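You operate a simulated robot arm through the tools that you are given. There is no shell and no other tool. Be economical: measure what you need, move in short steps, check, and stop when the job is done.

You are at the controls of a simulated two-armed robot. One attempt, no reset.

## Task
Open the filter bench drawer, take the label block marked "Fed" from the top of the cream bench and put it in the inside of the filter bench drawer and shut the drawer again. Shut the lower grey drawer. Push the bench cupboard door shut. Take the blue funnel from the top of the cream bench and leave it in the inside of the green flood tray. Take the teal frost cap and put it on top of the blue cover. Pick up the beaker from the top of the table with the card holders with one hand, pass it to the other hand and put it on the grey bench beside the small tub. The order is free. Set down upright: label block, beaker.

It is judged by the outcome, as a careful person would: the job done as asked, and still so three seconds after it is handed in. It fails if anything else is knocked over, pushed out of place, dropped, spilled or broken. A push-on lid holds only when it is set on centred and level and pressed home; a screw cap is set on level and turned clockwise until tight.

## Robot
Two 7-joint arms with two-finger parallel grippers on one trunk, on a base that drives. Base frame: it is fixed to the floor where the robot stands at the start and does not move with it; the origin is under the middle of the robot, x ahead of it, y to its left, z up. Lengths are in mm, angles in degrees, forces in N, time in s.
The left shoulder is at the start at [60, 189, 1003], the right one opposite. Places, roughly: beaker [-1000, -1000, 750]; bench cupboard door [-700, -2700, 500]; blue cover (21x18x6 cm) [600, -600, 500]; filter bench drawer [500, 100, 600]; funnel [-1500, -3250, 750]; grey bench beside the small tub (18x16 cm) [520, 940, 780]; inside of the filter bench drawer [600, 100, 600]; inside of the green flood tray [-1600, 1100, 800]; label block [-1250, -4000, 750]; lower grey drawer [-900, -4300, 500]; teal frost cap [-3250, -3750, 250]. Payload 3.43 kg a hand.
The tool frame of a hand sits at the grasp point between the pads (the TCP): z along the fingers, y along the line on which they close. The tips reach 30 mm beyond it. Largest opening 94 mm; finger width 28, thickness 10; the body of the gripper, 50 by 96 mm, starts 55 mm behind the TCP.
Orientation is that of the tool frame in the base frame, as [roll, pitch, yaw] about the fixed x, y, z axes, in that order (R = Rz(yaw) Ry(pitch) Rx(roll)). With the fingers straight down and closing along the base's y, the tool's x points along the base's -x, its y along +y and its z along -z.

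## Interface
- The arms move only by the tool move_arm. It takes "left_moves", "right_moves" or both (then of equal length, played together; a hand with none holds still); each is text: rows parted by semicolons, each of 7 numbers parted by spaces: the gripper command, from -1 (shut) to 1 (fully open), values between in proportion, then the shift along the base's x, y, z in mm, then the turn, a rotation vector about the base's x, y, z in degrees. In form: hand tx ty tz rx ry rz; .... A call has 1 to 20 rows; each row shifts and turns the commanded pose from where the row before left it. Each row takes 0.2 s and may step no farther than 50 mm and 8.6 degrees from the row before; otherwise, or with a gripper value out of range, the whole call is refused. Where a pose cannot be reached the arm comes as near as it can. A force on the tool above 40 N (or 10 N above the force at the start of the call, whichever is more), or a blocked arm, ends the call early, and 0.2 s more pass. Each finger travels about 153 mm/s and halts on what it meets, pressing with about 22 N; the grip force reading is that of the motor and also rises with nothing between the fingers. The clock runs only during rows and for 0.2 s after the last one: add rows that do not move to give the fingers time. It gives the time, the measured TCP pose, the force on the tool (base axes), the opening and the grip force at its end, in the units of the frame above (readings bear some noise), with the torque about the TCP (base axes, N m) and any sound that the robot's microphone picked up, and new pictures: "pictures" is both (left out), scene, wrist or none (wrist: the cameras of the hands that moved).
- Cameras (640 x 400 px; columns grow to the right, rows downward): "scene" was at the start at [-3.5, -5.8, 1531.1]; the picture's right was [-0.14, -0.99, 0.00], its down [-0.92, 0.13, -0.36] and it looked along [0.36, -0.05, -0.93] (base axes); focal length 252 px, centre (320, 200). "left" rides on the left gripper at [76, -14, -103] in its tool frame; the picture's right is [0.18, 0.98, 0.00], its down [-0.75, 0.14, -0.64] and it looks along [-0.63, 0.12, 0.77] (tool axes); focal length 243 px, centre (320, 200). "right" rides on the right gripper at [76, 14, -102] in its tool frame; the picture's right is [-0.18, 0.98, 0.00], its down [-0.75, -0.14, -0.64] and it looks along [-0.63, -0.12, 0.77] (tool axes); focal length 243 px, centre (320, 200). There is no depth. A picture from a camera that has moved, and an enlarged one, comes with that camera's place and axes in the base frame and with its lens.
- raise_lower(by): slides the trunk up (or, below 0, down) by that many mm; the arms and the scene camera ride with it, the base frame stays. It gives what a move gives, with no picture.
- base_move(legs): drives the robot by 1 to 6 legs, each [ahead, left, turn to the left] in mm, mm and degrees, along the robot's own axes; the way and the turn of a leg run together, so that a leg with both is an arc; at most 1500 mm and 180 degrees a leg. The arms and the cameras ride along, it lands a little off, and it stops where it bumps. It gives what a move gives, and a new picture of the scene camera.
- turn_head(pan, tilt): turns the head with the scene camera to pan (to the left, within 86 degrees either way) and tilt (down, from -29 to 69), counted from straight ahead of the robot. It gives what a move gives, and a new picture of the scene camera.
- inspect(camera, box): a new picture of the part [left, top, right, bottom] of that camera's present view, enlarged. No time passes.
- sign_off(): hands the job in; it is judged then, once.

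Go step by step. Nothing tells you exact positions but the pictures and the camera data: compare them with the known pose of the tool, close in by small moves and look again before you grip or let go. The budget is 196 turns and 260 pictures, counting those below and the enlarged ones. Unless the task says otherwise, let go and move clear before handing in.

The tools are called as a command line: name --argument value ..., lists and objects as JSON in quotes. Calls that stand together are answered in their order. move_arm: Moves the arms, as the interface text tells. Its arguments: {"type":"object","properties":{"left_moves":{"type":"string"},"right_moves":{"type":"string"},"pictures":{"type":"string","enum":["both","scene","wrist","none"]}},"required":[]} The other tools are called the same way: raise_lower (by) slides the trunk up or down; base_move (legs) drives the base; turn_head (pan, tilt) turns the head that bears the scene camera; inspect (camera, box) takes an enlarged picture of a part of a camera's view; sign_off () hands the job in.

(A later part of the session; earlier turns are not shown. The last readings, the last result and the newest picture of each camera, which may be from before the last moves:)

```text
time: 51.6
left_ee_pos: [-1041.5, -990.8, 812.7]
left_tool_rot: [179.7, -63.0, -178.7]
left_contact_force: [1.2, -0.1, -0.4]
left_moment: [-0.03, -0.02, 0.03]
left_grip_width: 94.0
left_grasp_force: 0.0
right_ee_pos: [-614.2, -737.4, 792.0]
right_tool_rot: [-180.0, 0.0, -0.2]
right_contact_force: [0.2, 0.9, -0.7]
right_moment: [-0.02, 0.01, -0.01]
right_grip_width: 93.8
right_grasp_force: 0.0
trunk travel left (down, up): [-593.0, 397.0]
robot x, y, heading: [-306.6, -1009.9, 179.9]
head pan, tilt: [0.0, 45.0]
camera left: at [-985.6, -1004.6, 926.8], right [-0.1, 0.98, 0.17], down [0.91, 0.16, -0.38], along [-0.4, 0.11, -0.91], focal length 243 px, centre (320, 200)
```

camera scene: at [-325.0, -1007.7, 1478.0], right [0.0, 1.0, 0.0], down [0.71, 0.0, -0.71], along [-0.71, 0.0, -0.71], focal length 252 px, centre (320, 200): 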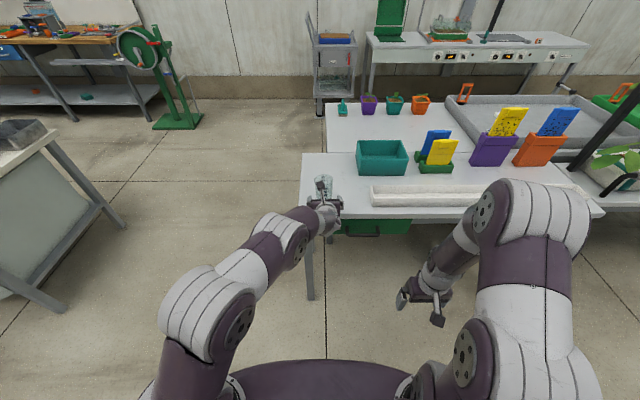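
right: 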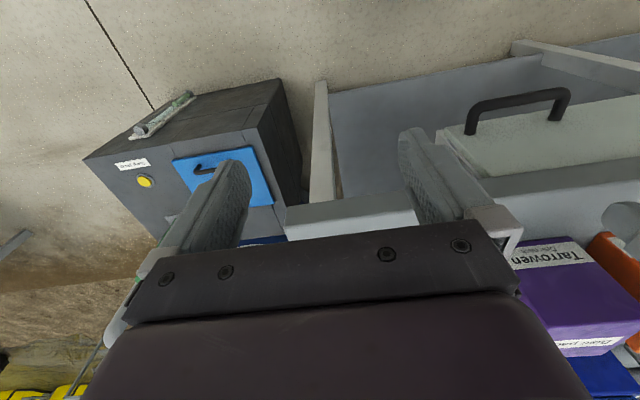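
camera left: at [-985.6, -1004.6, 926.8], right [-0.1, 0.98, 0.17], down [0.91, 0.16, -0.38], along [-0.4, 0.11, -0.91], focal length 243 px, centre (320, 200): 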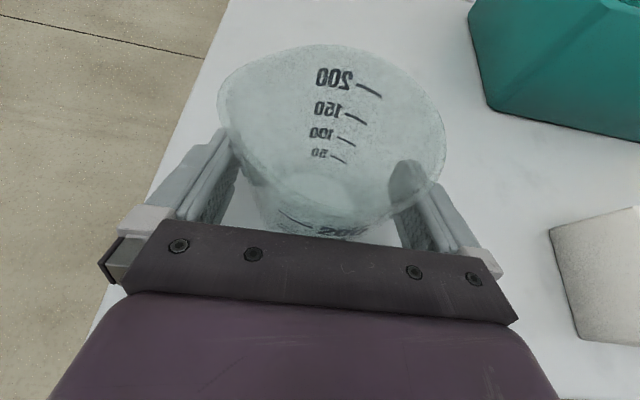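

The beaker is centred at the TCP. I close and lift.

move_arm --left_moves "0.3 0 -4 0 0 0 0;-0.3 0 0 0 0 0 0;-1 0 0 0 0 0 0;-1 0 0 0 0 0 0;-1 0 0 0 0 0 0;-1 0 0 0 0 0 0" --pictures "wrist"

```text
time: 53.0
left_ee_pos: [-1041.7, -997.5, 812.5]
left_tool_rot: [179.7, -63.0, -178.6]
left_contact_force: [-0.4, -0.1, 0.2]
left_moment: [0.0, -0.03, -0.03]
left_grip_width: 67.5
left_grasp_force: 21.8
right_ee_pos: [-614.6, -737.8, 791.1]
right_tool_rot: [180.0, 0.0, 0.0]
right_contact_force: [0.1, 0.7, -0.1]
right_moment: [0.02, -0.01, 0.03]
right_grip_width: 94.0
right_grasp_force: 0.1
trunk travel left (down, up): [-593.0, 397.0]
robot x, y, heading: [-305.6, -1007.3, 179.9]
head pan, tilt: [0.0, 45.0]
camera left: at [-985.3, -1008.9, 927.1], right [-0.1, 0.98, 0.17], down [0.91, 0.16, -0.38], along [-0.4, 0.11, -0.91], focal length 243 px, centre (320, 200)
```

left: 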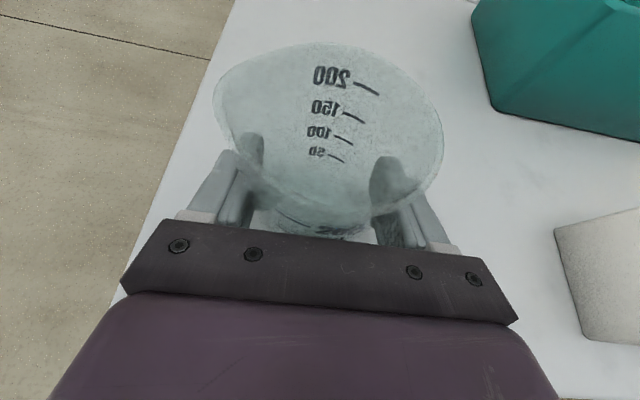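

Held firmly (67 mm). I lift with the trunk, back the robot away, and draw the hand closer.

raise_lower --by 70

base_move --legs '[[-250, 0, 0]]'

move_arm --left_moves "-1 40 0 10 0 0 0;-1 40 0 10 0 0 0;-1 40 0 10 0 0 0;-1 40 0 10 0 0 0;-1 40 0 10 0 0 0;-1 0 0 0 0 0 0" --right_moves "1 -25 0 40 0 0 0;1 -25 0 40 0 0 0;1 -25 0 40 0 0 0;1 -25 -20 40 0 0 0;1 -25 -20 40 0 0 0;1 0 0 0 0 0 0"

```text
time: 54.1
left_ee_pos: [-1042.1, -996.1, 882.6]
left_tool_rot: [179.8, -62.9, -178.6]
left_contact_force: [-0.9, 0.0, -0.2]
left_moment: [-0.02, -0.01, 0.01]
left_grip_width: 67.6
left_grasp_force: 22.3
right_ee_pos: [-614.3, -738.1, 862.0]
right_tool_rot: [179.9, 0.0, -0.1]
right_contact_force: [0.0, -0.3, -0.6]
right_moment: [-0.03, 0.04, 0.02]
right_grip_width: 94.2
right_grasp_force: 0.1
trunk travel left (down, up): [-663.0, 327.0]
robot x, y, heading: [-304.5, -1010.3, 180.1]
head pan, tilt: [0.0, 45.0]
```

```text
time: 55.9
left_ee_pos: [-787.5, -995.2, 883.7]
left_tool_rot: [179.8, -63.0, -178.8]
left_contact_force: [0.6, 0.2, -0.4]
left_moment: [-0.02, 0.01, -0.02]
left_grip_width: 67.6
left_grasp_force: 22.1
right_ee_pos: [-361.1, -737.0, 861.4]
right_tool_rot: [-180.0, -0.1, -0.3]
right_contact_force: [1.2, -0.7, -0.2]
right_moment: [0.0, 0.02, 0.03]
right_grip_width: 94.3
right_grasp_force: 0.1
trunk travel left (down, up): [-663.0, 327.0]
robot x, y, heading: [-50.5, -1011.6, 179.7]
head pan, tilt: [0.0, 45.0]
camera scene: at [-71.5, -1008.5, 1547.9], right [0.0, 1.0, 0.0], down [0.71, 0.0, -0.71], along [-0.71, 0.0, -0.71], focal length 252 px, centre (320, 200)
```

scene: 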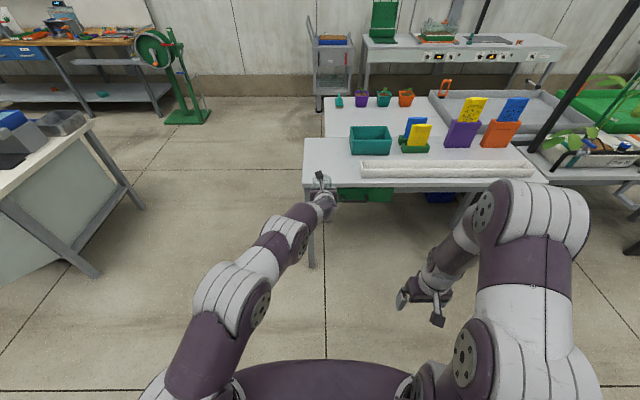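

```text
refused: row 4 steps farther than a row can; nothing moved
```

I re-issue with smaller steps. Meanwhile I yaw the right wrist so its camera ends on the far side for the handover.

move_arm --left_moves "-1 40 0 8 0 0 0;-1 40 0 8 0 0 0;-1 40 0 8 0 0 0;-1 40 0 8 0 0 0;-1 0 0 0 0 0 0;-1 0 0 0 0 0 0;-1 0 0 0 0 0 0;-1 0 0 0 0 0 0;-1 0 0 0 0 0 0;-1 0 0 0 0 0 0;-1 0 0 0 0 0 0" --right_moves "1 -20 0 40 0 0 8.2;1 -20 0 40 0 0 8.2;1 -20 0 40 0 0 8.2;1 -20 0 20 0 0 8.2;1 -20 0 0 0 0 8.2;1 0 0 0 0 0 8.2;1 0 0 0 0 0 8.2;1 0 0 0 0 0 8.2;1 0 0 0 0 0 8.2;1 0 0 0 0 0 8.2;1 0 0 0 0 0 8.2" --pictures "none"

```text
time: 58.3
left_ee_pos: [-627.6, -995.7, 915.9]
left_tool_rot: [179.7, -63.0, -178.9]
left_contact_force: [-0.3, -0.2, -0.6]
left_moment: [-0.02, 0.03, 0.0]
left_grip_width: 67.9
left_grasp_force: 22.1
right_ee_pos: [-461.1, -737.7, 1001.4]
right_tool_rot: [-180.0, 0.0, 90.1]
right_contact_force: [-0.8, -0.1, -0.3]
right_moment: [-0.03, 0.01, 0.02]
right_grip_width: 94.0
right_grasp_force: 0.0
trunk travel left (down, up): [-663.0, 327.0]
robot x, y, heading: [-52.4, -1009.9, 179.7]
head pan, tilt: [0.0, 45.0]
```

move_arm --right_moves "1 -10 -10 10 0 0 8.2;1 -10 -20 10 0 0 8.2;1 -10 -20 10 0 0 8.2;1 -10 -20 10 0 0 8.2;1 -10 -20 10 0 0 8.2;1 -20 -20 10 0 0 8.2;1 -20 -20 10 0 0 8.2;1 -20 -20 5 0 0 8.2;1 -20 -20 5 0 0 8.2;1 -10 -20 0 0 0 8.2;1 -10 -20 0 0 0 7.9;1 0 0 0 0 0 0"

```text
time: 60.5
left_ee_pos: [-626.4, -1003.9, 908.3]
left_tool_rot: [-179.7, -62.2, -178.8]
left_contact_force: [-2.3, -23.6, -1.2]
left_moment: [1.69, -0.07, -1.79]
left_grip_width: 67.5
left_grasp_force: 22.3
right_ee_pos: [-547.6, -906.3, 1009.8]
right_tool_rot: [179.5, -0.3, 167.8]
right_contact_force: [2.3, 24.4, 0.9]
right_moment: [0.68, -0.13, 0.18]
right_grip_width: 80.3
right_grasp_force: 0.1
right hand out of reach, approached as far as the arm can: row 5, 6, 7, 8, 9, 10
trunk travel left (down, up): [-663.0, 327.0]
robot x, y, heading: [-51.0, -1011.8, 179.6]
head pan, tilt: [0.0, 45.0]
stopped in row 10 (left hand): the force on the tool passed its limit at 49 N (the readings are from after the stop); the commanded pose is now the measured one
camera scene: at [-72.4, -1008.9, 1547.9], right [0.0, 1.0, 0.0], down [0.71, 0.0, -0.71], along [-0.71, 0.0, -0.71], focal length 252 px, centre (320, 200)
camera right: at [-618.6, -878.0, 1113.3], right [0.39, 0.92, 0.01], down [0.71, -0.3, 0.64], along [0.59, -0.24, -0.77], focal length 243 px, centre (320, 200)
```

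scene: 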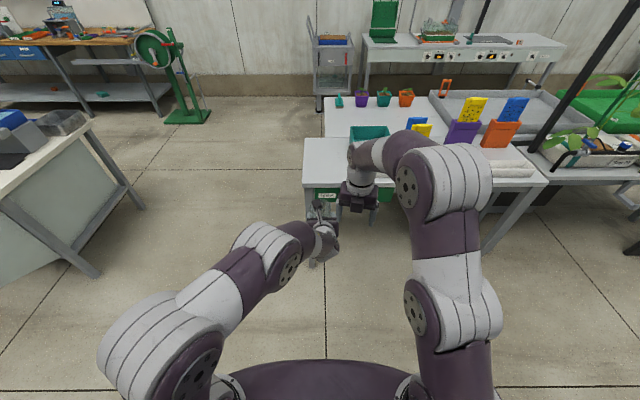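
right: 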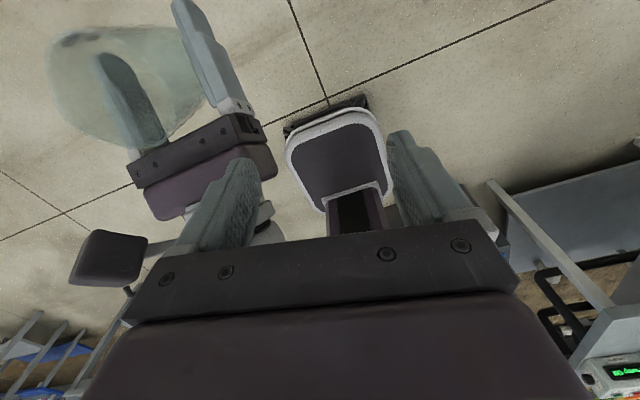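

The right hand brushed the left wrist. I pull it back up and outward, then check the beaker.

move_arm --right_moves "1 0 5 30 0 0 0;1 0 20 30 0 0 0;1 0 40 20 0 0 0;1 0 40 0 0 0 0;1 0 40 0 0 0 0;1 0 0 0 0 0 0" --pictures "none"

move_arm --left_moves "-1 0 5 -25 0 0 0;-1 0 5 -25 0 0 0;-1 0 0 -25 0 0 0;-1 0 0 -15 0 0 0;-1 0 0 0 0 0 0"

```text
time: 61.9
left_ee_pos: [-626.0, -1001.0, 909.5]
left_tool_rot: [-179.6, -62.2, -179.0]
left_contact_force: [-0.7, -0.1, -0.2]
left_moment: [0.0, 0.01, 0.01]
left_grip_width: 67.2
left_grasp_force: 21.9
right_ee_pos: [-516.1, -776.3, 1037.8]
right_tool_rot: [179.1, -0.5, 167.3]
right_contact_force: [0.7, -0.3, -0.5]
right_moment: [0.02, -0.02, -0.03]
right_grip_width: 93.9
right_grasp_force: 0.2
right hand out of reach, approached as far as the arm can: row 1, 2, 3, 5
trunk travel left (down, up): [-663.0, 327.0]
robot x, y, heading: [-54.5, -1011.0, 179.9]
head pan, tilt: [0.0, 45.0]
```

```text
time: 63.1
left_ee_pos: [-626.2, -990.5, 819.7]
left_tool_rot: [-179.6, -62.2, -179.1]
left_contact_force: [-0.6, 1.2, -0.3]
left_moment: [-0.01, -0.02, 0.0]
left_grip_width: 67.6
left_grasp_force: 21.4
right_ee_pos: [-515.2, -778.2, 1037.3]
right_tool_rot: [179.3, -0.6, 167.3]
right_contact_force: [-0.5, 0.1, 0.1]
right_moment: [0.0, 0.03, -0.02]
right_grip_width: 94.2
right_grasp_force: 0.0
trunk travel left (down, up): [-663.0, 327.0]
robot x, y, heading: [-49.3, -1012.8, 179.4]
head pan, tilt: [0.0, 45.0]
camera scene: at [-72.1, -1008.5, 1547.9], right [0.0, 1.0, 0.0], down [0.71, 0.0, -0.71], along [-0.71, 0.0, -0.71], focal length 252 px, centre (320, 200)
camera left: at [-571.8, -1002.6, 935.1], right [-0.11, 0.98, 0.16], down [0.92, 0.16, -0.37], along [-0.39, 0.11, -0.92], focal length 243 px, centre (320, 200)
```

scene: 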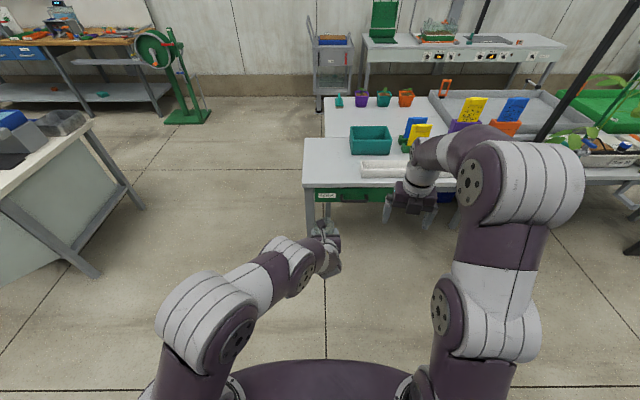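
left: 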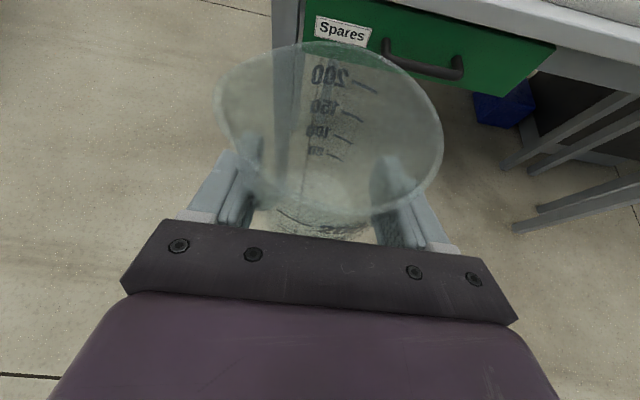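

The beaker is still well held. I move the right hand out beyond, then sideways above the rim, checking before descending.

move_arm --right_moves "1 -30 0 -20 0 0 6.3;1 -30 0 -20 0 0 6.4;1 -30 0 -20 0 0 0;1 -32 0 -17 0 0 0;1 0 0 0 0 0 0" --pictures "none"

```text
time: 64.3
left_ee_pos: [-626.2, -990.9, 820.8]
left_tool_rot: [-179.6, -62.2, -179.0]
left_contact_force: [-0.2, 0.3, 0.6]
left_moment: [-0.02, 0.01, 0.03]
left_grip_width: 67.5
left_grasp_force: 21.5
right_ee_pos: [-599.7, -810.2, 969.7]
right_tool_rot: [178.5, -0.7, 173.0]
right_contact_force: [0.0, 0.6, 0.1]
right_moment: [0.01, -0.01, -0.01]
right_grip_width: 93.9
right_grasp_force: 0.1
right hand out of reach, approached as far as the arm can: row 1, 2, 4
trunk travel left (down, up): [-663.0, 327.0]
robot x, y, heading: [-50.2, -1007.2, 179.7]
head pan, tilt: [0.0, 45.0]
```

move_arm --right_moves "1 -5 -40 -10 0 0 0;1 -5 -40 -5 0 0 0;1 -10 -40 0 0 0 0;1 -10 -40 0 0 0 0;1 0 -23 0 0 0 0;1 0 0 0 0 0 0"

```text
time: 65.7
left_ee_pos: [-626.5, -991.7, 820.1]
left_tool_rot: [-179.6, -62.2, -179.1]
left_contact_force: [-0.7, 0.6, -0.2]
left_moment: [-0.03, -0.01, 0.03]
left_grip_width: 67.5
left_grasp_force: 21.8
right_ee_pos: [-595.8, -983.9, 931.4]
right_tool_rot: [178.4, -0.8, 173.0]
right_contact_force: [0.0, 0.2, -0.3]
right_moment: [-0.02, 0.02, 0.02]
right_grip_width: 94.0
right_grasp_force: 0.1
right hand out of reach, approached as far as the arm can: row 2, 3, 4, 5
trunk travel left (down, up): [-663.0, 327.0]
robot x, y, heading: [-51.6, -1012.4, 180.0]
head pan, tilt: [0.0, 45.0]
camera scene: at [-72.4, -1008.3, 1547.9], right [0.0, 1.0, 0.0], down [0.71, 0.0, -0.71], along [-0.71, 0.0, -0.71], focal length 252 px, centre (320, 200)
camera right: at [-668.6, -962.7, 1035.9], right [0.3, 0.95, 0.03], down [0.74, -0.25, 0.63], along [0.61, -0.17, -0.78], focal length 243 px, centre (320, 200)
```

scene: 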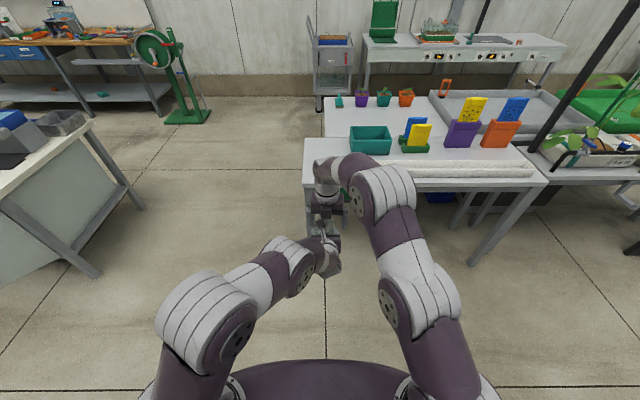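
right: 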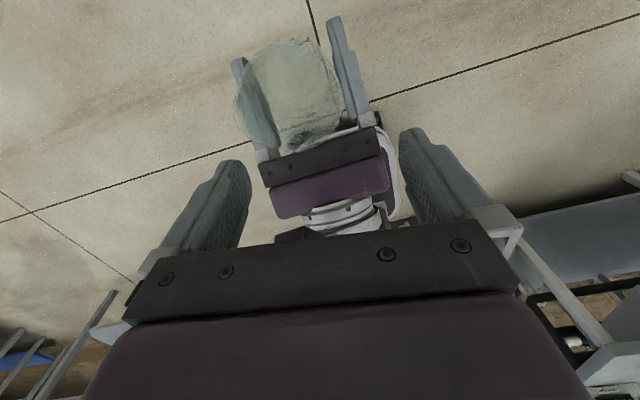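

The right hand's forward limit is about x=-596 here. I bring the left hand with the beaker toward the robot instead.

move_arm --left_moves "-1 15 0 0 0 0 0;-1 15 3 0 0 0 0;-1 13 4 0 0 0 0;-1 0 0 0 0 0 0;-1 0 0 0 0 0 0" --right_moves "1 0 0 0 0 0 0;1 0 0 0 0 0 0;1 0 0 0 0 0 0;1 0 0 0 0 0 0;1 0 0 0 0 0 0"

```text
time: 66.9
left_ee_pos: [-583.2, -985.2, 819.0]
left_tool_rot: [-179.6, -62.2, -179.1]
left_contact_force: [0.0, 0.4, -0.1]
left_moment: [0.0, 0.03, -0.01]
left_grip_width: 67.6
left_grasp_force: 22.2
right_ee_pos: [-596.0, -983.8, 931.8]
right_tool_rot: [178.4, -0.7, 173.0]
right_contact_force: [-0.1, 0.0, -0.5]
right_moment: [0.0, 0.01, -0.03]
right_grip_width: 94.0
right_grasp_force: 0.0
trunk travel left (down, up): [-663.0, 327.0]
robot x, y, heading: [-52.6, -1007.9, 179.7]
head pan, tilt: [0.0, 45.0]
camera scene: at [-72.2, -1008.5, 1547.9], right [0.0, 1.0, 0.0], down [0.71, 0.0, -0.71], along [-0.71, 0.0, -0.71], focal length 252 px, centre (320, 200)
camera right: at [-668.5, -962.6, 1036.1], right [0.3, 0.95, 0.03], down [0.74, -0.25, 0.63], along [0.61, -0.17, -0.78], focal length 243 px, centre (320, 200)
camera left: at [-527.8, -996.6, 933.5], right [-0.11, 0.98, 0.16], down [0.92, 0.16, -0.37], along [-0.39, 0.11, -0.92], focal length 243 px, centre (320, 200)
```

scene: 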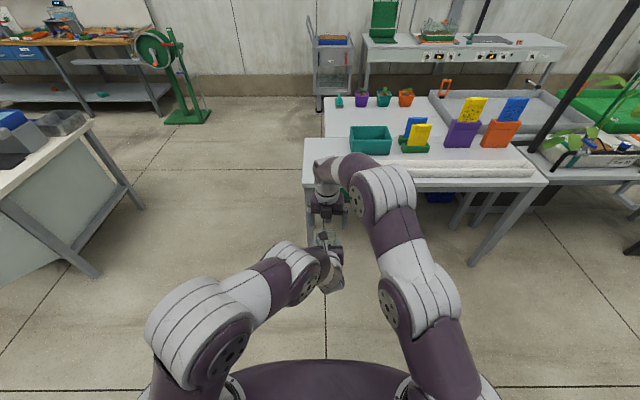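
right: 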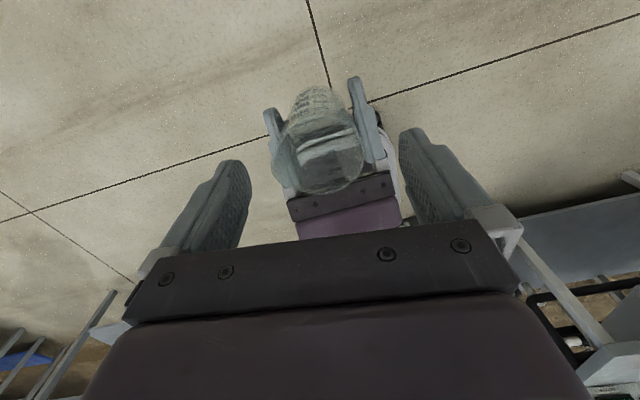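
left: 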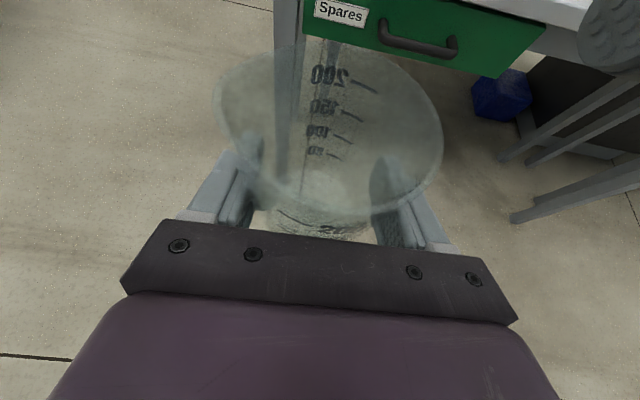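

Rim centre is at [-578, -988, ~871]. I shift slightly and descend the right hand around the rim.

move_arm --right_moves "1 8 -4 -15 0 0 0;1 0 0 -15 0 0 0;1 0 0 -15 0 0 0;1 0 0 -10 0 0 0;1 0 0 0 0 0 0"

```text
time: 68.1
left_ee_pos: [-583.1, -983.9, 818.3]
left_tool_rot: [-179.4, -62.2, -179.0]
left_contact_force: [0.8, 0.2, -0.4]
left_moment: [0.0, 0.02, 0.01]
left_grip_width: 67.2
left_grasp_force: 22.0
right_ee_pos: [-588.6, -988.4, 877.2]
right_tool_rot: [178.4, -0.7, 173.0]
right_contact_force: [0.3, -0.2, -1.1]
right_moment: [0.0, 0.01, -0.01]
right_grip_width: 93.8
right_grasp_force: 0.1
trunk travel left (down, up): [-663.0, 327.0]
robot x, y, heading: [-52.2, -1011.0, 179.6]
head pan, tilt: [0.0, 45.0]
camera scene: at [-72.2, -1008.5, 1547.9], right [0.0, 1.0, 0.0], down [0.71, 0.0, -0.71], along [-0.71, 0.0, -0.71], focal length 252 px, centre (320, 200)
camera right: at [-660.6, -967.3, 981.4], right [0.3, 0.95, 0.03], down [0.74, -0.25, 0.63], along [0.61, -0.17, -0.78], focal length 243 px, centre (320, 200)
```

scene: 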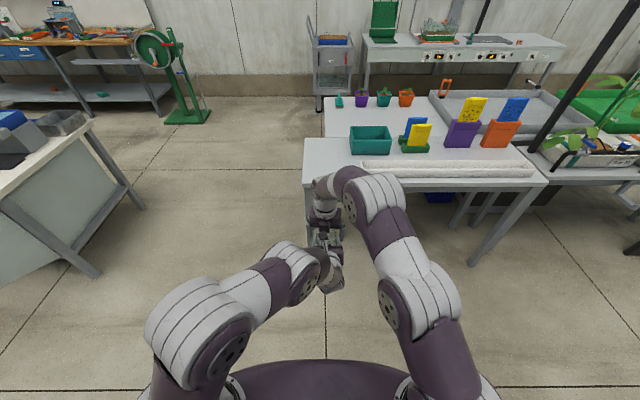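
right: 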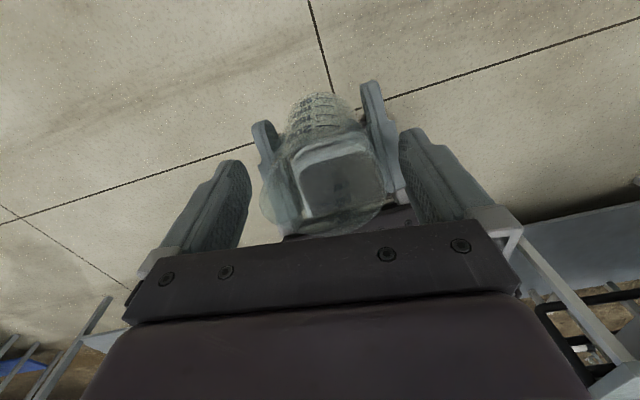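

The rim is centred between the right fingers. I go down 9 mm more and close the right hand gently.

move_arm --right_moves "1 3 1 -9 0 0 0;0.4 0 0 0 0 0 0;-0.2 0 0 0 0 0 0;-1 0 0 0 0 0 0;-1 0 0 0 0 0 0;-1 0 0 0 0 0 0" --pictures "wrist"

```text
time: 69.2
left_ee_pos: [-580.8, -987.3, 815.4]
left_tool_rot: [-179.1, -61.9, -179.2]
left_contact_force: [2.6, -0.6, -0.9]
left_moment: [0.14, 0.99, 0.04]
left_grip_width: 67.3
left_grasp_force: 21.3
right_ee_pos: [-587.0, -987.5, 869.4]
right_tool_rot: [178.4, -0.9, 173.1]
right_contact_force: [-3.7, 0.9, 1.3]
right_moment: [-0.12, -0.84, -0.02]
right_grip_width: 66.8
right_grasp_force: 21.3
trunk travel left (down, up): [-663.0, 327.0]
robot x, y, heading: [-49.2, -1011.0, 179.6]
head pan, tilt: [0.0, 45.0]
stopped in row 5 (left hand): the force on the tool passed its limit at 41 N (the readings are from after the stop); the commanded pose is now the measured one
camera right: at [-658.6, -966.3, 974.1], right [0.3, 0.95, 0.02], down [0.74, -0.25, 0.63], along [0.6, -0.17, -0.78], focal length 243 px, centre (320, 200)
```

right: 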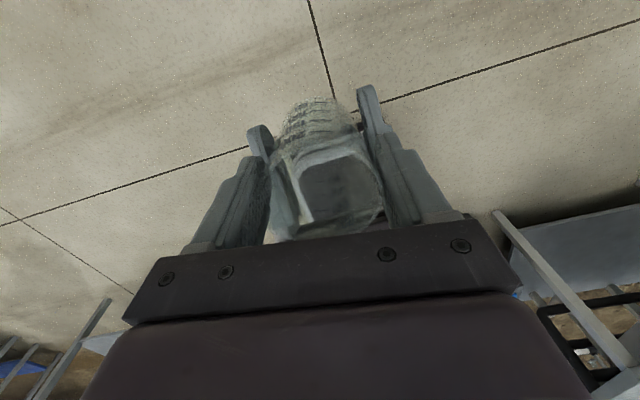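

Both hands hold it. I open the left and withdraw it backward.

move_arm --left_moves "0.2 0 0 0 0 0 0;1 0 0 0 0 0 0;1 0 0 0 0 0 0;1 25 0 0 0 0 0;1 30 0 0 0 0 0;1 20 20 -10 0 0 0;1 0 40 -10 0 0 0;1 0 0 0 0 0 0" --right_moves "-1 0 0 0 0 0 0;-1 0 0 0 0 0 0;-1 0 0 0 0 0 0;-1 0 0 0 0 0 0;-1 0 0 0 0 0 0;-1 0 0 0 0 0 0;-1 0 0 0 0 0 0;-1 0 0 0 0 0 0"

```text
time: 71.0
left_ee_pos: [-506.0, -928.9, 796.0]
left_tool_rot: [-179.3, -62.0, -179.1]
left_contact_force: [0.6, 0.0, 0.6]
left_moment: [-0.03, -0.01, 0.01]
left_grip_width: 94.0
left_grasp_force: 0.1
right_ee_pos: [-586.0, -986.9, 868.8]
right_tool_rot: [178.4, -1.0, 173.1]
right_contact_force: [0.3, -1.2, -0.6]
right_moment: [0.05, 0.0, 0.03]
right_grip_width: 66.5
right_grasp_force: 21.8
trunk travel left (down, up): [-663.0, 327.0]
robot x, y, heading: [-53.2, -1010.8, 179.6]
head pan, tilt: [0.0, 45.0]
camera scene: at [-72.1, -1009.5, 1548.0], right [0.0, 1.0, 0.0], down [0.71, 0.0, -0.71], along [-0.71, 0.0, -0.71], focal length 252 px, centre (320, 200)
camera right: at [-658.4, -967.0, 974.3], right [0.3, 0.95, 0.02], down [0.74, -0.25, 0.62], along [0.6, -0.17, -0.78], focal length 243 px, centre (320, 200)
camera left: at [-452.3, -940.0, 911.3], right [-0.11, 0.98, 0.16], down [0.92, 0.16, -0.36], along [-0.38, 0.1, -0.92], focal length 243 px, centre (320, 200)
```

scene: 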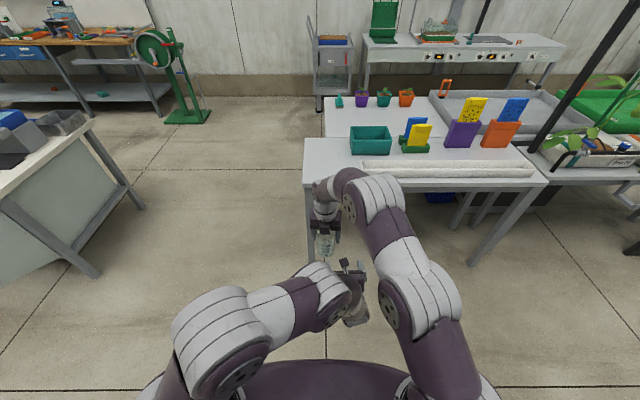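
right: 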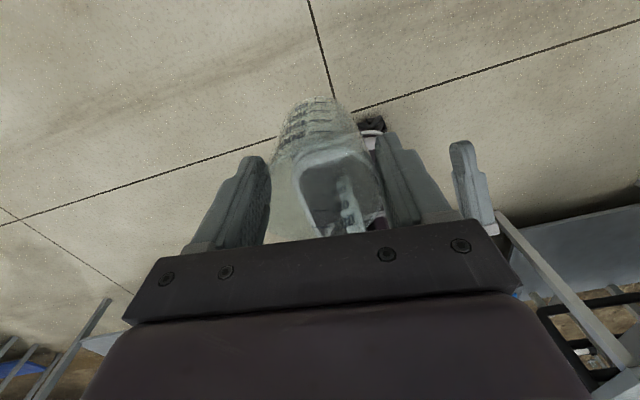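
left: 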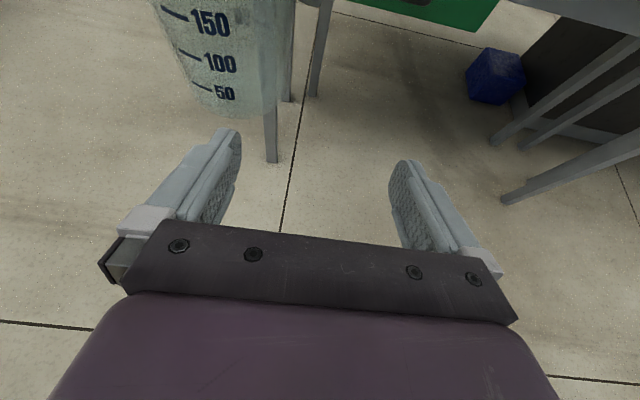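

Handover done. I tuck the left hand aside, raise for travel, and drive to the filter bench's left end.

move_arm --left_moves "1 40 0 0 0 0 0;1 20 -30 0 0 0 0;1 0 -40 10 0 0 0;1 0 -40 10 0 0 0;1 0 -40 10 0 0 0;1 0 -40 10 0 0 0;1 0 -30 10 0 0 0;1 0 0 0 0 0 0" --pictures "none"

raise_lower --by 150

base_move --legs '[[220, 0, 0], [0, -1000, 0], [0, 0, -180], [0, 970, 0]]'

```text
time: 72.8
left_ee_pos: [-478.0, -1129.4, 867.0]
left_tool_rot: [-179.2, -61.6, -179.1]
left_contact_force: [0.5, 0.1, -0.4]
left_moment: [-0.01, -0.03, 0.02]
left_grip_width: 94.1
left_grasp_force: 0.1
left hand out of reach, approached as far as the arm can: row 3, 4, 5, 6
right_ee_pos: [-586.9, -987.7, 870.3]
right_tool_rot: [178.5, -1.0, 172.9]
right_contact_force: [0.2, 0.6, 0.4]
right_moment: [0.03, -0.02, 0.0]
right_grip_width: 66.7
right_grasp_force: 22.0
trunk travel left (down, up): [-663.0, 327.0]
robot x, y, heading: [-52.0, -1010.2, 179.7]
head pan, tilt: [0.0, 45.0]
```

```text
time: 74.5
left_ee_pos: [-478.6, -1130.1, 1018.5]
left_tool_rot: [-179.4, -61.6, -179.1]
left_contact_force: [1.0, -0.4, 0.3]
left_moment: [0.02, 0.02, -0.02]
left_grip_width: 94.0
left_grasp_force: 0.1
right_ee_pos: [-586.3, -986.4, 1018.8]
right_tool_rot: [178.5, -1.0, 173.1]
right_contact_force: [-0.1, 0.5, -0.3]
right_moment: [0.03, 0.01, 0.01]
right_grip_width: 66.7
right_grasp_force: 21.9
trunk travel left (down, up): [-813.0, 177.0]
robot x, y, heading: [-48.4, -1009.5, 179.6]
head pan, tilt: [0.0, 45.0]
```

```text
time: 93.0
left_ee_pos: [113.5, 1113.4, 1017.7]
left_tool_rot: [-179.3, -61.6, 3.3]
left_contact_force: [-0.4, 0.6, 0.7]
left_moment: [0.0, -0.04, 0.0]
left_grip_width: 93.9
left_grasp_force: 0.0
right_ee_pos: [227.9, 974.6, 1018.5]
right_tool_rot: [178.4, -1.0, -4.8]
right_contact_force: [0.0, -0.1, -0.9]
right_moment: [-0.03, 0.03, 0.02]
right_grip_width: 66.8
right_grasp_force: 21.7
trunk travel left (down, up): [-813.0, 177.0]
robot x, y, heading: [-306.3, 979.2, 2.1]
head pan, tilt: [0.0, 45.0]
camera scene: at [-284.6, 979.6, 1697.9], right [0.04, -1.0, 0.0], down [-0.71, -0.02, -0.71], along [0.71, 0.03, -0.71], focal length 252 px, centre (320, 200)
```

scene: 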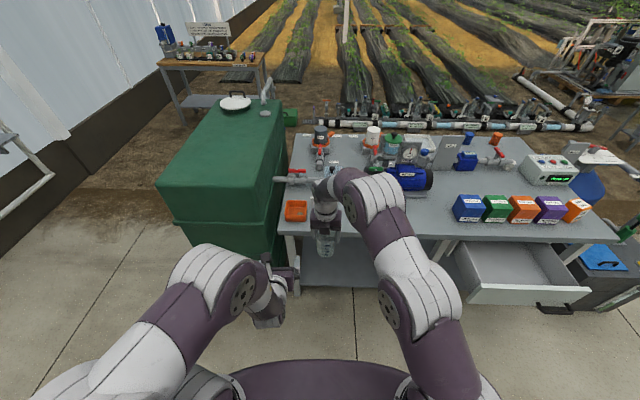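

The orange tub is at about [549, 1128]; the spot beside it at [520, 940] looks clear. I square up and drive the beaker over it.

base_move --legs '[[0, 0, -2.1], [285, -15, 0]]'

inspect --camera "right" --box '[0, 0, 640, 400]'

inspect --camera "left" --box '[0, 0, 640, 400]'

```text
time: 95.4
left_ee_pos: [404.8, 1082.5, 1017.7]
left_tool_rot: [-179.4, -61.6, 1.3]
left_contact_force: [0.5, 0.1, -0.3]
left_moment: [-0.01, -0.03, -0.03]
left_grip_width: 94.1
left_grasp_force: 0.0
right_ee_pos: [512.4, 940.2, 1019.7]
right_tool_rot: [178.4, -0.9, -6.8]
right_contact_force: [-0.8, -0.6, -0.2]
right_moment: [0.03, -0.02, 0.03]
right_grip_width: 66.7
right_grasp_force: 22.0
trunk travel left (down, up): [-813.0, 177.0]
robot x, y, heading: [-20.2, 960.8, 0.2]
head pan, tilt: [0.0, 45.0]
camera scene: at [0.8, 963.5, 1698.0], right [0.0, -1.0, 0.0], down [-0.71, 0.0, -0.71], along [0.71, 0.0, -0.71], focal length 252 px, centre (320, 200)
```

scene: 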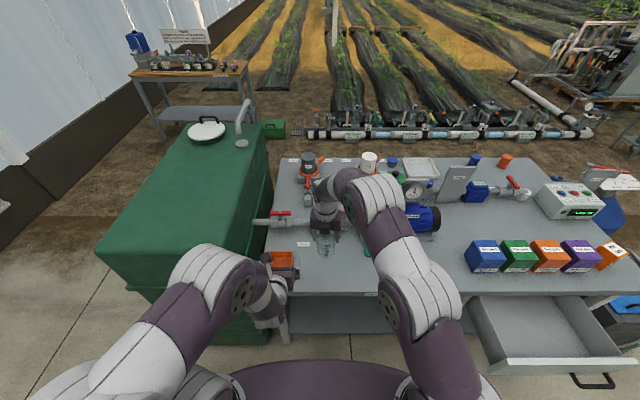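

```text
1.00 times, centred on (320, 200) of right (not enlarged: the box is as wide or as high as the picture)
camera zoom: at [586.4, 920.4, 1124.5], right [-0.3, -0.95, 0.02], down [-0.74, 0.25, 0.62], along [-0.6, 0.17, -0.78], focal length 243 px, centre (320, 200)
```

zoom: 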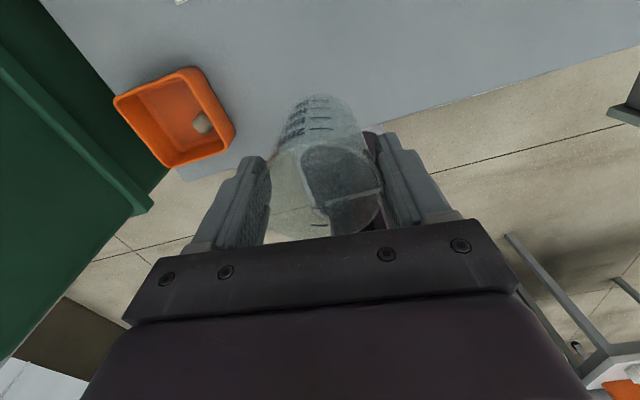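

```text
1.00 times, centred on (320, 200) of left (not enlarged: the box is as wide or as high as the picture)
camera zoom: at [349.2, 1095.4, 1132.8], right [0.12, -0.98, 0.16], down [-0.92, -0.17, -0.36], along [0.38, -0.1, -0.92], focal length 243 px, centre (320, 200)
```

zoom: 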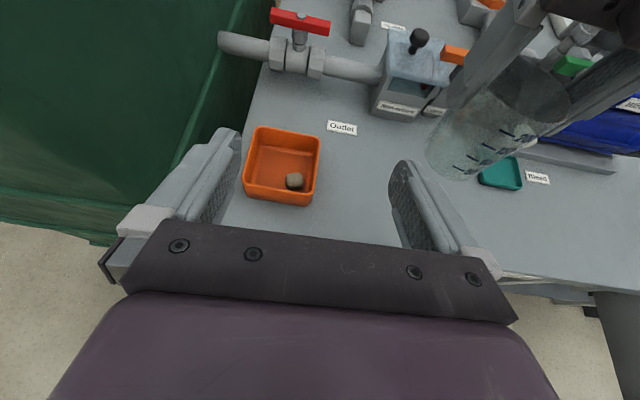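

The bench between the tub and the teal pad is clear. I lower the trunk with the beaker, then finish by small steps.

raise_lower --by -138

inspect --camera "left" --box '[320, 0, 640, 200]'

```text
time: 97.1
left_ee_pos: [404.4, 1082.3, 878.4]
left_tool_rot: [-179.2, -61.7, 1.3]
left_contact_force: [0.6, -0.2, 0.4]
left_moment: [0.01, 0.0, -0.02]
left_grip_width: 94.1
left_grasp_force: 0.0
right_ee_pos: [513.7, 940.0, 881.2]
right_tool_rot: [178.4, -1.0, -6.8]
right_contact_force: [0.0, -1.0, 0.4]
right_moment: [0.02, -0.03, 0.0]
right_grip_width: 66.6
right_grasp_force: 21.3
trunk travel left (down, up): [-675.0, 315.0]
robot x, y, heading: [-19.7, 958.0, 0.1]
head pan, tilt: [0.0, 45.0]
```

```text
2.00 times, centred on (480, 100) of left
camera zoom: at [349.7, 1095.3, 994.7], right [0.12, -0.98, 0.16], down [-0.92, -0.17, -0.36], along [0.38, -0.1, -0.92], focal length 485 px, centre (0, 400)
```

zoom: 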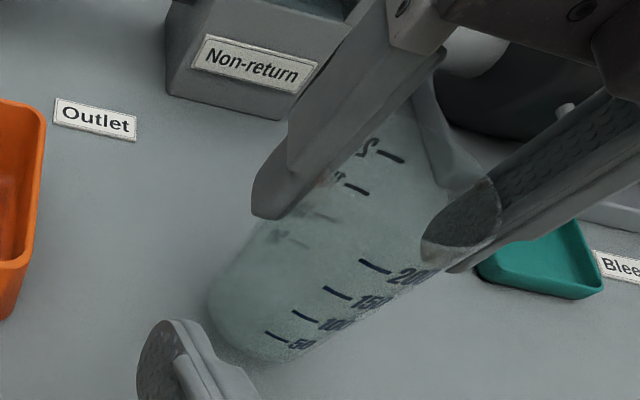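

move_arm --right_moves "-1 2 0 -4 0 0 0;-1 2 0 -4 0 0 0;-1 2 0 -3 0 0 0;-1 0 0 0 0 0 0" --pictures "none"

inspect --camera "left" --box '[320, 0, 640, 200]'

```text
time: 98.1
left_ee_pos: [403.9, 1082.6, 880.0]
left_tool_rot: [-179.3, -61.6, 1.1]
left_contact_force: [-0.3, -0.1, -0.2]
left_moment: [-0.01, 0.03, 0.03]
left_grip_width: 93.9
left_grasp_force: 0.0
right_ee_pos: [519.1, 940.6, 870.1]
right_tool_rot: [178.4, -1.0, -6.8]
right_contact_force: [-1.0, 0.6, -0.7]
right_moment: [-0.02, -0.02, -0.01]
right_grip_width: 66.7
right_grasp_force: 22.2
trunk travel left (down, up): [-675.0, 315.0]
robot x, y, heading: [-18.5, 958.9, -0.2]
head pan, tilt: [0.0, 45.0]
```

```text
2.00 times, centred on (480, 100) of left
camera zoom: at [349.7, 1095.3, 994.7], right [0.12, -0.98, 0.16], down [-0.92, -0.17, -0.36], along [0.38, -0.1, -0.92], focal length 485 px, centre (0, 400)
```

zoom: 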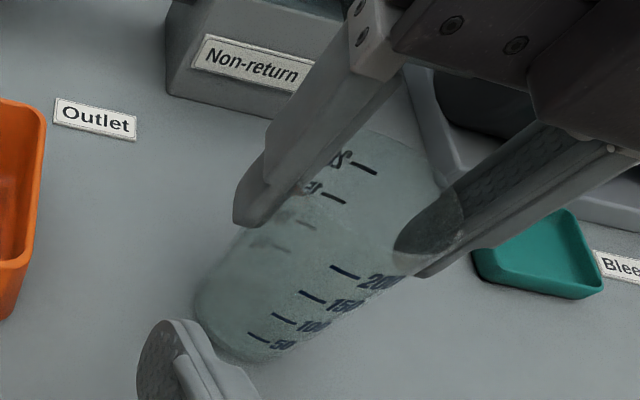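

move_arm --right_moves "-1 0 0 -3 0 0 0;-1 0 0 -3 0 0 0;-1 0 0 0 0 0 0" --pictures "none"

move_arm --right_moves "-1 0 0 -3 0 0 0;-1 0 0 -2 0 0 0;-1 0 0 0 0 0 0" --pictures "none"

inspect --camera "left" --box '[320, 0, 640, 200]'

```text
time: 98.9
left_ee_pos: [403.2, 1083.0, 881.1]
left_tool_rot: [-179.3, -61.8, 1.1]
left_contact_force: [-0.1, 0.1, -0.1]
left_moment: [-0.01, 0.0, -0.03]
left_grip_width: 94.1
left_grasp_force: 0.0
right_ee_pos: [518.3, 940.5, 866.8]
right_tool_rot: [178.5, -1.3, -6.7]
right_contact_force: [0.9, -0.8, 16.0]
right_moment: [0.17, -0.37, -0.02]
right_grip_width: 66.5
right_grasp_force: 22.3
trunk travel left (down, up): [-675.0, 315.0]
robot x, y, heading: [-18.5, 963.2, -0.3]
head pan, tilt: [0.0, 45.0]
```

```text
time: 99.7
left_ee_pos: [402.5, 1082.4, 880.0]
left_tool_rot: [-179.3, -61.6, 1.0]
left_contact_force: [-1.1, 0.0, -0.6]
left_moment: [0.0, 0.03, -0.04]
left_grip_width: 93.8
left_grasp_force: 0.1
right_ee_pos: [518.0, 940.5, 860.1]
right_tool_rot: [178.5, -1.3, -6.8]
right_contact_force: [0.7, -2.4, 22.7]
right_moment: [0.36, -0.14, -0.01]
right_grip_width: 66.5
right_grasp_force: 21.7
trunk travel left (down, up): [-675.0, 315.0]
robot x, y, heading: [-17.6, 963.5, 0.0]
head pan, tilt: [0.0, 45.0]
```

```text
2.00 times, centred on (480, 100) of left
camera zoom: at [348.0, 1094.9, 995.5], right [0.12, -0.98, 0.16], down [-0.92, -0.17, -0.36], along [0.38, -0.1, -0.92], focal length 485 px, centre (0, 400)
```

zoom: 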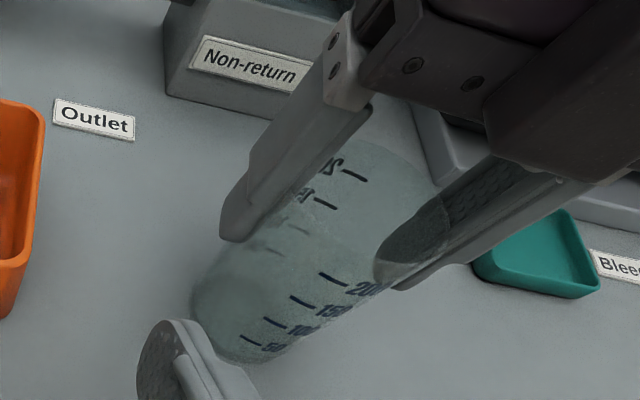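

The beaker stands on the bench (22 N support). I open and rise clear.

move_arm --right_moves "-0.2 0 0 2 0 0 0;0.5 0 0 0 0 0 0;1 0 0 0 0 0 0;1 0 0 0 0 0 0;1 0 0 30 0 0 0;1 0 0 40 0 0 0;1 0 0 40 0 0 0;1 0 0 0 0 0 0" --pictures "none"

raise_lower --by 150

base_move --legs '[[-350, 0, 0]]'

inspect --camera "scene" --box '[240, 140, 400, 240]'

```text
time: 101.5
left_ee_pos: [404.3, 1082.3, 879.4]
left_tool_rot: [-179.4, -61.6, 1.3]
left_contact_force: [0.9, 0.6, 1.0]
left_moment: [0.02, 0.0, -0.01]
left_grip_width: 93.8
left_grasp_force: 0.1
right_ee_pos: [511.1, 934.7, 963.5]
right_tool_rot: [178.5, -1.0, -6.8]
right_contact_force: [0.8, 0.1, 0.1]
right_moment: [-0.02, 0.01, -0.02]
right_grip_width: 94.1
right_grasp_force: 0.2
right hand out of reach, approached as far as the arm can: row 7
trunk travel left (down, up): [-675.0, 315.0]
robot x, y, heading: [-22.0, 961.9, 0.2]
head pan, tilt: [0.0, 45.0]
```

```text
time: 103.2
left_ee_pos: [404.6, 1082.1, 1029.0]
left_tool_rot: [-179.4, -61.6, 1.2]
left_contact_force: [0.4, 0.0, -0.2]
left_moment: [0.0, -0.02, 0.01]
left_grip_width: 93.8
left_grasp_force: 0.0
right_ee_pos: [511.5, 936.9, 1113.7]
right_tool_rot: [178.4, -1.0, -6.8]
right_contact_force: [0.2, -0.1, -0.2]
right_moment: [0.0, -0.02, -0.02]
right_grip_width: 93.8
right_grasp_force: 0.0
trunk travel left (down, up): [-825.0, 165.0]
robot x, y, heading: [-21.7, 959.1, 0.1]
head pan, tilt: [0.0, 45.0]
```

```text
time: 105.5
left_ee_pos: [55.7, 1083.7, 1029.7]
left_tool_rot: [-179.3, -61.6, 1.4]
left_contact_force: [0.3, 0.1, -0.2]
left_moment: [0.03, 0.0, 0.0]
left_grip_width: 94.1
left_grasp_force: 0.1
right_ee_pos: [162.5, 936.6, 1113.8]
right_tool_rot: [178.4, -1.0, -6.5]
right_contact_force: [0.6, 0.6, 0.0]
right_moment: [0.0, 0.06, 0.0]
right_grip_width: 94.0
right_grasp_force: 0.0
trunk travel left (down, up): [-825.0, 165.0]
robot x, y, heading: [-372.8, 962.6, 0.4]
head pan, tilt: [0.0, 45.0]
camera scene: at [-348.0, 963.2, 1709.9], right [0.0, -1.0, 0.0], down [-0.71, 0.0, -0.71], along [0.71, 0.0, -0.71], focal length 252 px, centre (320, 200)
```

scene: 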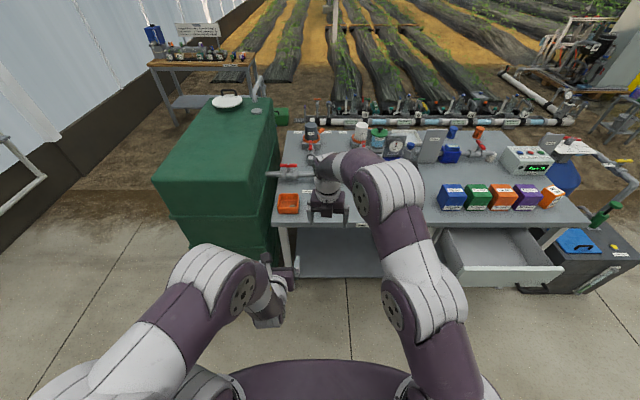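

```text
4.00 times, centred on (320, 190) of scene
camera zoom: at [-348.0, 963.2, 1709.9], right [0.0, -1.0, 0.0], down [-0.71, 0.0, -0.71], along [0.71, 0.0, -0.71], focal length 1008 px, centre (320, 240)
```

zoom: 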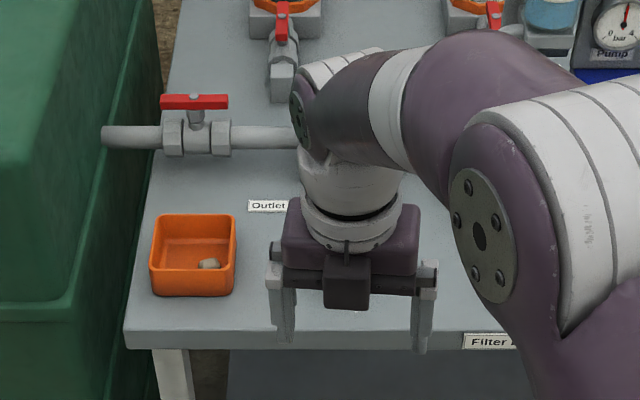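

I return the right hand to its compact top-down pose, then view the beaker.

move_arm --right_moves "1 -11 -12 -10 0 0 -8.5;1 -11 -12 -10 0 0 -8.5;1 -11 -12 -10 0 0 -8.5;1 -11 -12 -10 0 0 -8.5;1 -11 -12 -10 0 0 -8.5;1 -11 -12 -10 0 0 -8.5;1 -11 -12 -10 0 0 -8.5;1 -11 -12 -10 0 0 -8.5;1 -11 -12 0 0 0 -8.5;1 -11 -12 0 0 0 -8.5;1 -11 -12 0 0 0 -8.5;1 -11 -12 0 0 0 -8.5;1 -11 -12 0 0 0 -8.5;1 -11 -12 0 0 0 -8.5;1 -11 -12 0 0 0 -8.5;1 -11 -12 0 0 0 -8.5;1 -11 -12 0 0 0 -8.5;1 -11 -12 0 0 0 -8.5;1 -11 -12 0 0 0 -8.5;1 -11 -12 0 0 0 -8.5" --pictures "scene"

inspect --camera "scene" --box '[240, 140, 400, 240]'

```text
time: 109.7
left_ee_pos: [53.4, 1084.7, 1029.4]
left_tool_rot: [-179.1, -61.5, 1.3]
left_contact_force: [0.0, -0.1, 0.2]
left_moment: [0.0, 0.0, 0.02]
left_grip_width: 94.0
left_grasp_force: 0.1
right_ee_pos: [-60.0, 696.1, 1034.4]
right_tool_rot: [178.4, -1.1, -176.7]
right_contact_force: [0.2, 0.4, -0.1]
right_moment: [0.03, 0.01, 0.02]
right_grip_width: 93.7
right_grasp_force: 0.1
trunk travel left (down, up): [-825.0, 165.0]
robot x, y, heading: [-372.8, 961.3, 0.1]
head pan, tilt: [0.0, 45.0]
camera scene: at [-349.3, 962.6, 1710.0], right [0.0, -1.0, 0.0], down [-0.71, 0.0, -0.71], along [0.71, 0.0, -0.71], focal length 252 px, centre (320, 200)
```

scene: 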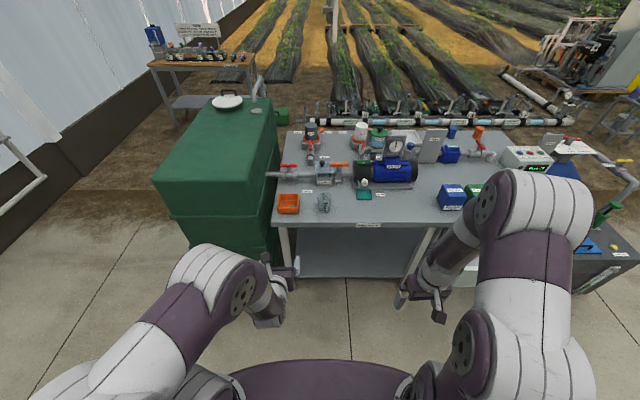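

```text
4.00 times, centred on (320, 190) of scene
camera zoom: at [-349.3, 962.6, 1710.0], right [0.0, -1.0, 0.0], down [-0.71, 0.0, -0.71], along [0.71, 0.0, -0.71], focal length 1008 px, centre (320, 240)
```

zoom: 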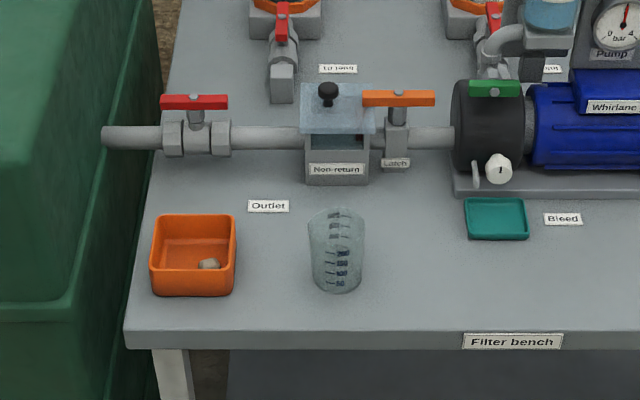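

The beaker stands upright beside the tub: done. Now I turn to face -y and drive toward the cream bench with the open cupboard door.

turn_head --pan 0 --tilt 35

base_move --legs '[[0, 0, -90], [1350, 0, 0], [1250, 0, 0]]'

```text
time: 110.4
left_ee_pos: [53.9, 1083.6, 1029.3]
left_tool_rot: [-179.3, -61.5, 1.4]
left_contact_force: [0.3, -0.2, -0.6]
left_moment: [0.03, 0.04, 0.01]
left_grip_width: 94.0
left_grasp_force: 0.0
right_ee_pos: [-59.1, 698.2, 1033.2]
right_tool_rot: [178.3, -1.1, -176.5]
right_contact_force: [0.0, 0.4, 0.3]
right_moment: [-0.03, 0.0, 0.01]
right_grip_width: 94.3
right_grasp_force: 0.1
trunk travel left (down, up): [-825.0, 165.0]
robot x, y, heading: [-373.9, 958.3, 0.3]
head pan, tilt: [0.0, 35.0]
camera scene: at [-341.9, 963.2, 1724.7], right [0.0, -1.0, 0.0], down [-0.57, 0.0, -0.82], along [0.82, 0.0, -0.57], focal length 252 px, centre (320, 200)
```

scene: 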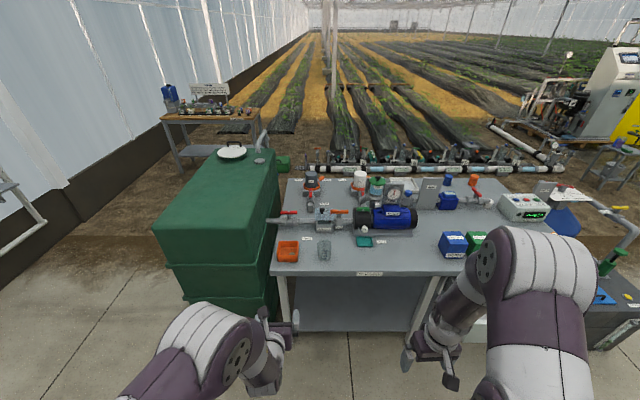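

```text
time: 126.8
left_ee_pos: [-180.4, -2057.4, 1030.5]
left_tool_rot: [-179.3, -61.6, -87.7]
left_contact_force: [-0.6, -0.4, 0.0]
left_moment: [-0.03, 0.01, 0.0]
left_grip_width: 94.2
left_grasp_force: 0.1
right_ee_pos: [-568.0, -1950.5, 1034.5]
right_tool_rot: [178.4, -1.1, 94.2]
right_contact_force: [0.0, 0.4, -0.1]
right_moment: [0.01, 0.01, -0.01]
right_grip_width: 93.8
right_grasp_force: 0.1
trunk travel left (down, up): [-825.0, 165.0]
robot x, y, heading: [-309.3, -1628.1, -89.4]
head pan, tilt: [0.0, 35.0]
camera scene: at [-307.6, -1660.5, 1724.8], right [-1.0, -0.02, 0.0], down [-0.01, 0.57, -0.82], along [0.01, -0.82, -0.57], focal length 252 px, centre (320, 200)
```

scene: 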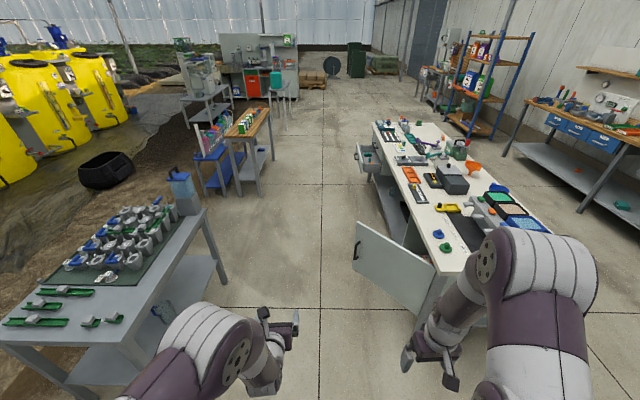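

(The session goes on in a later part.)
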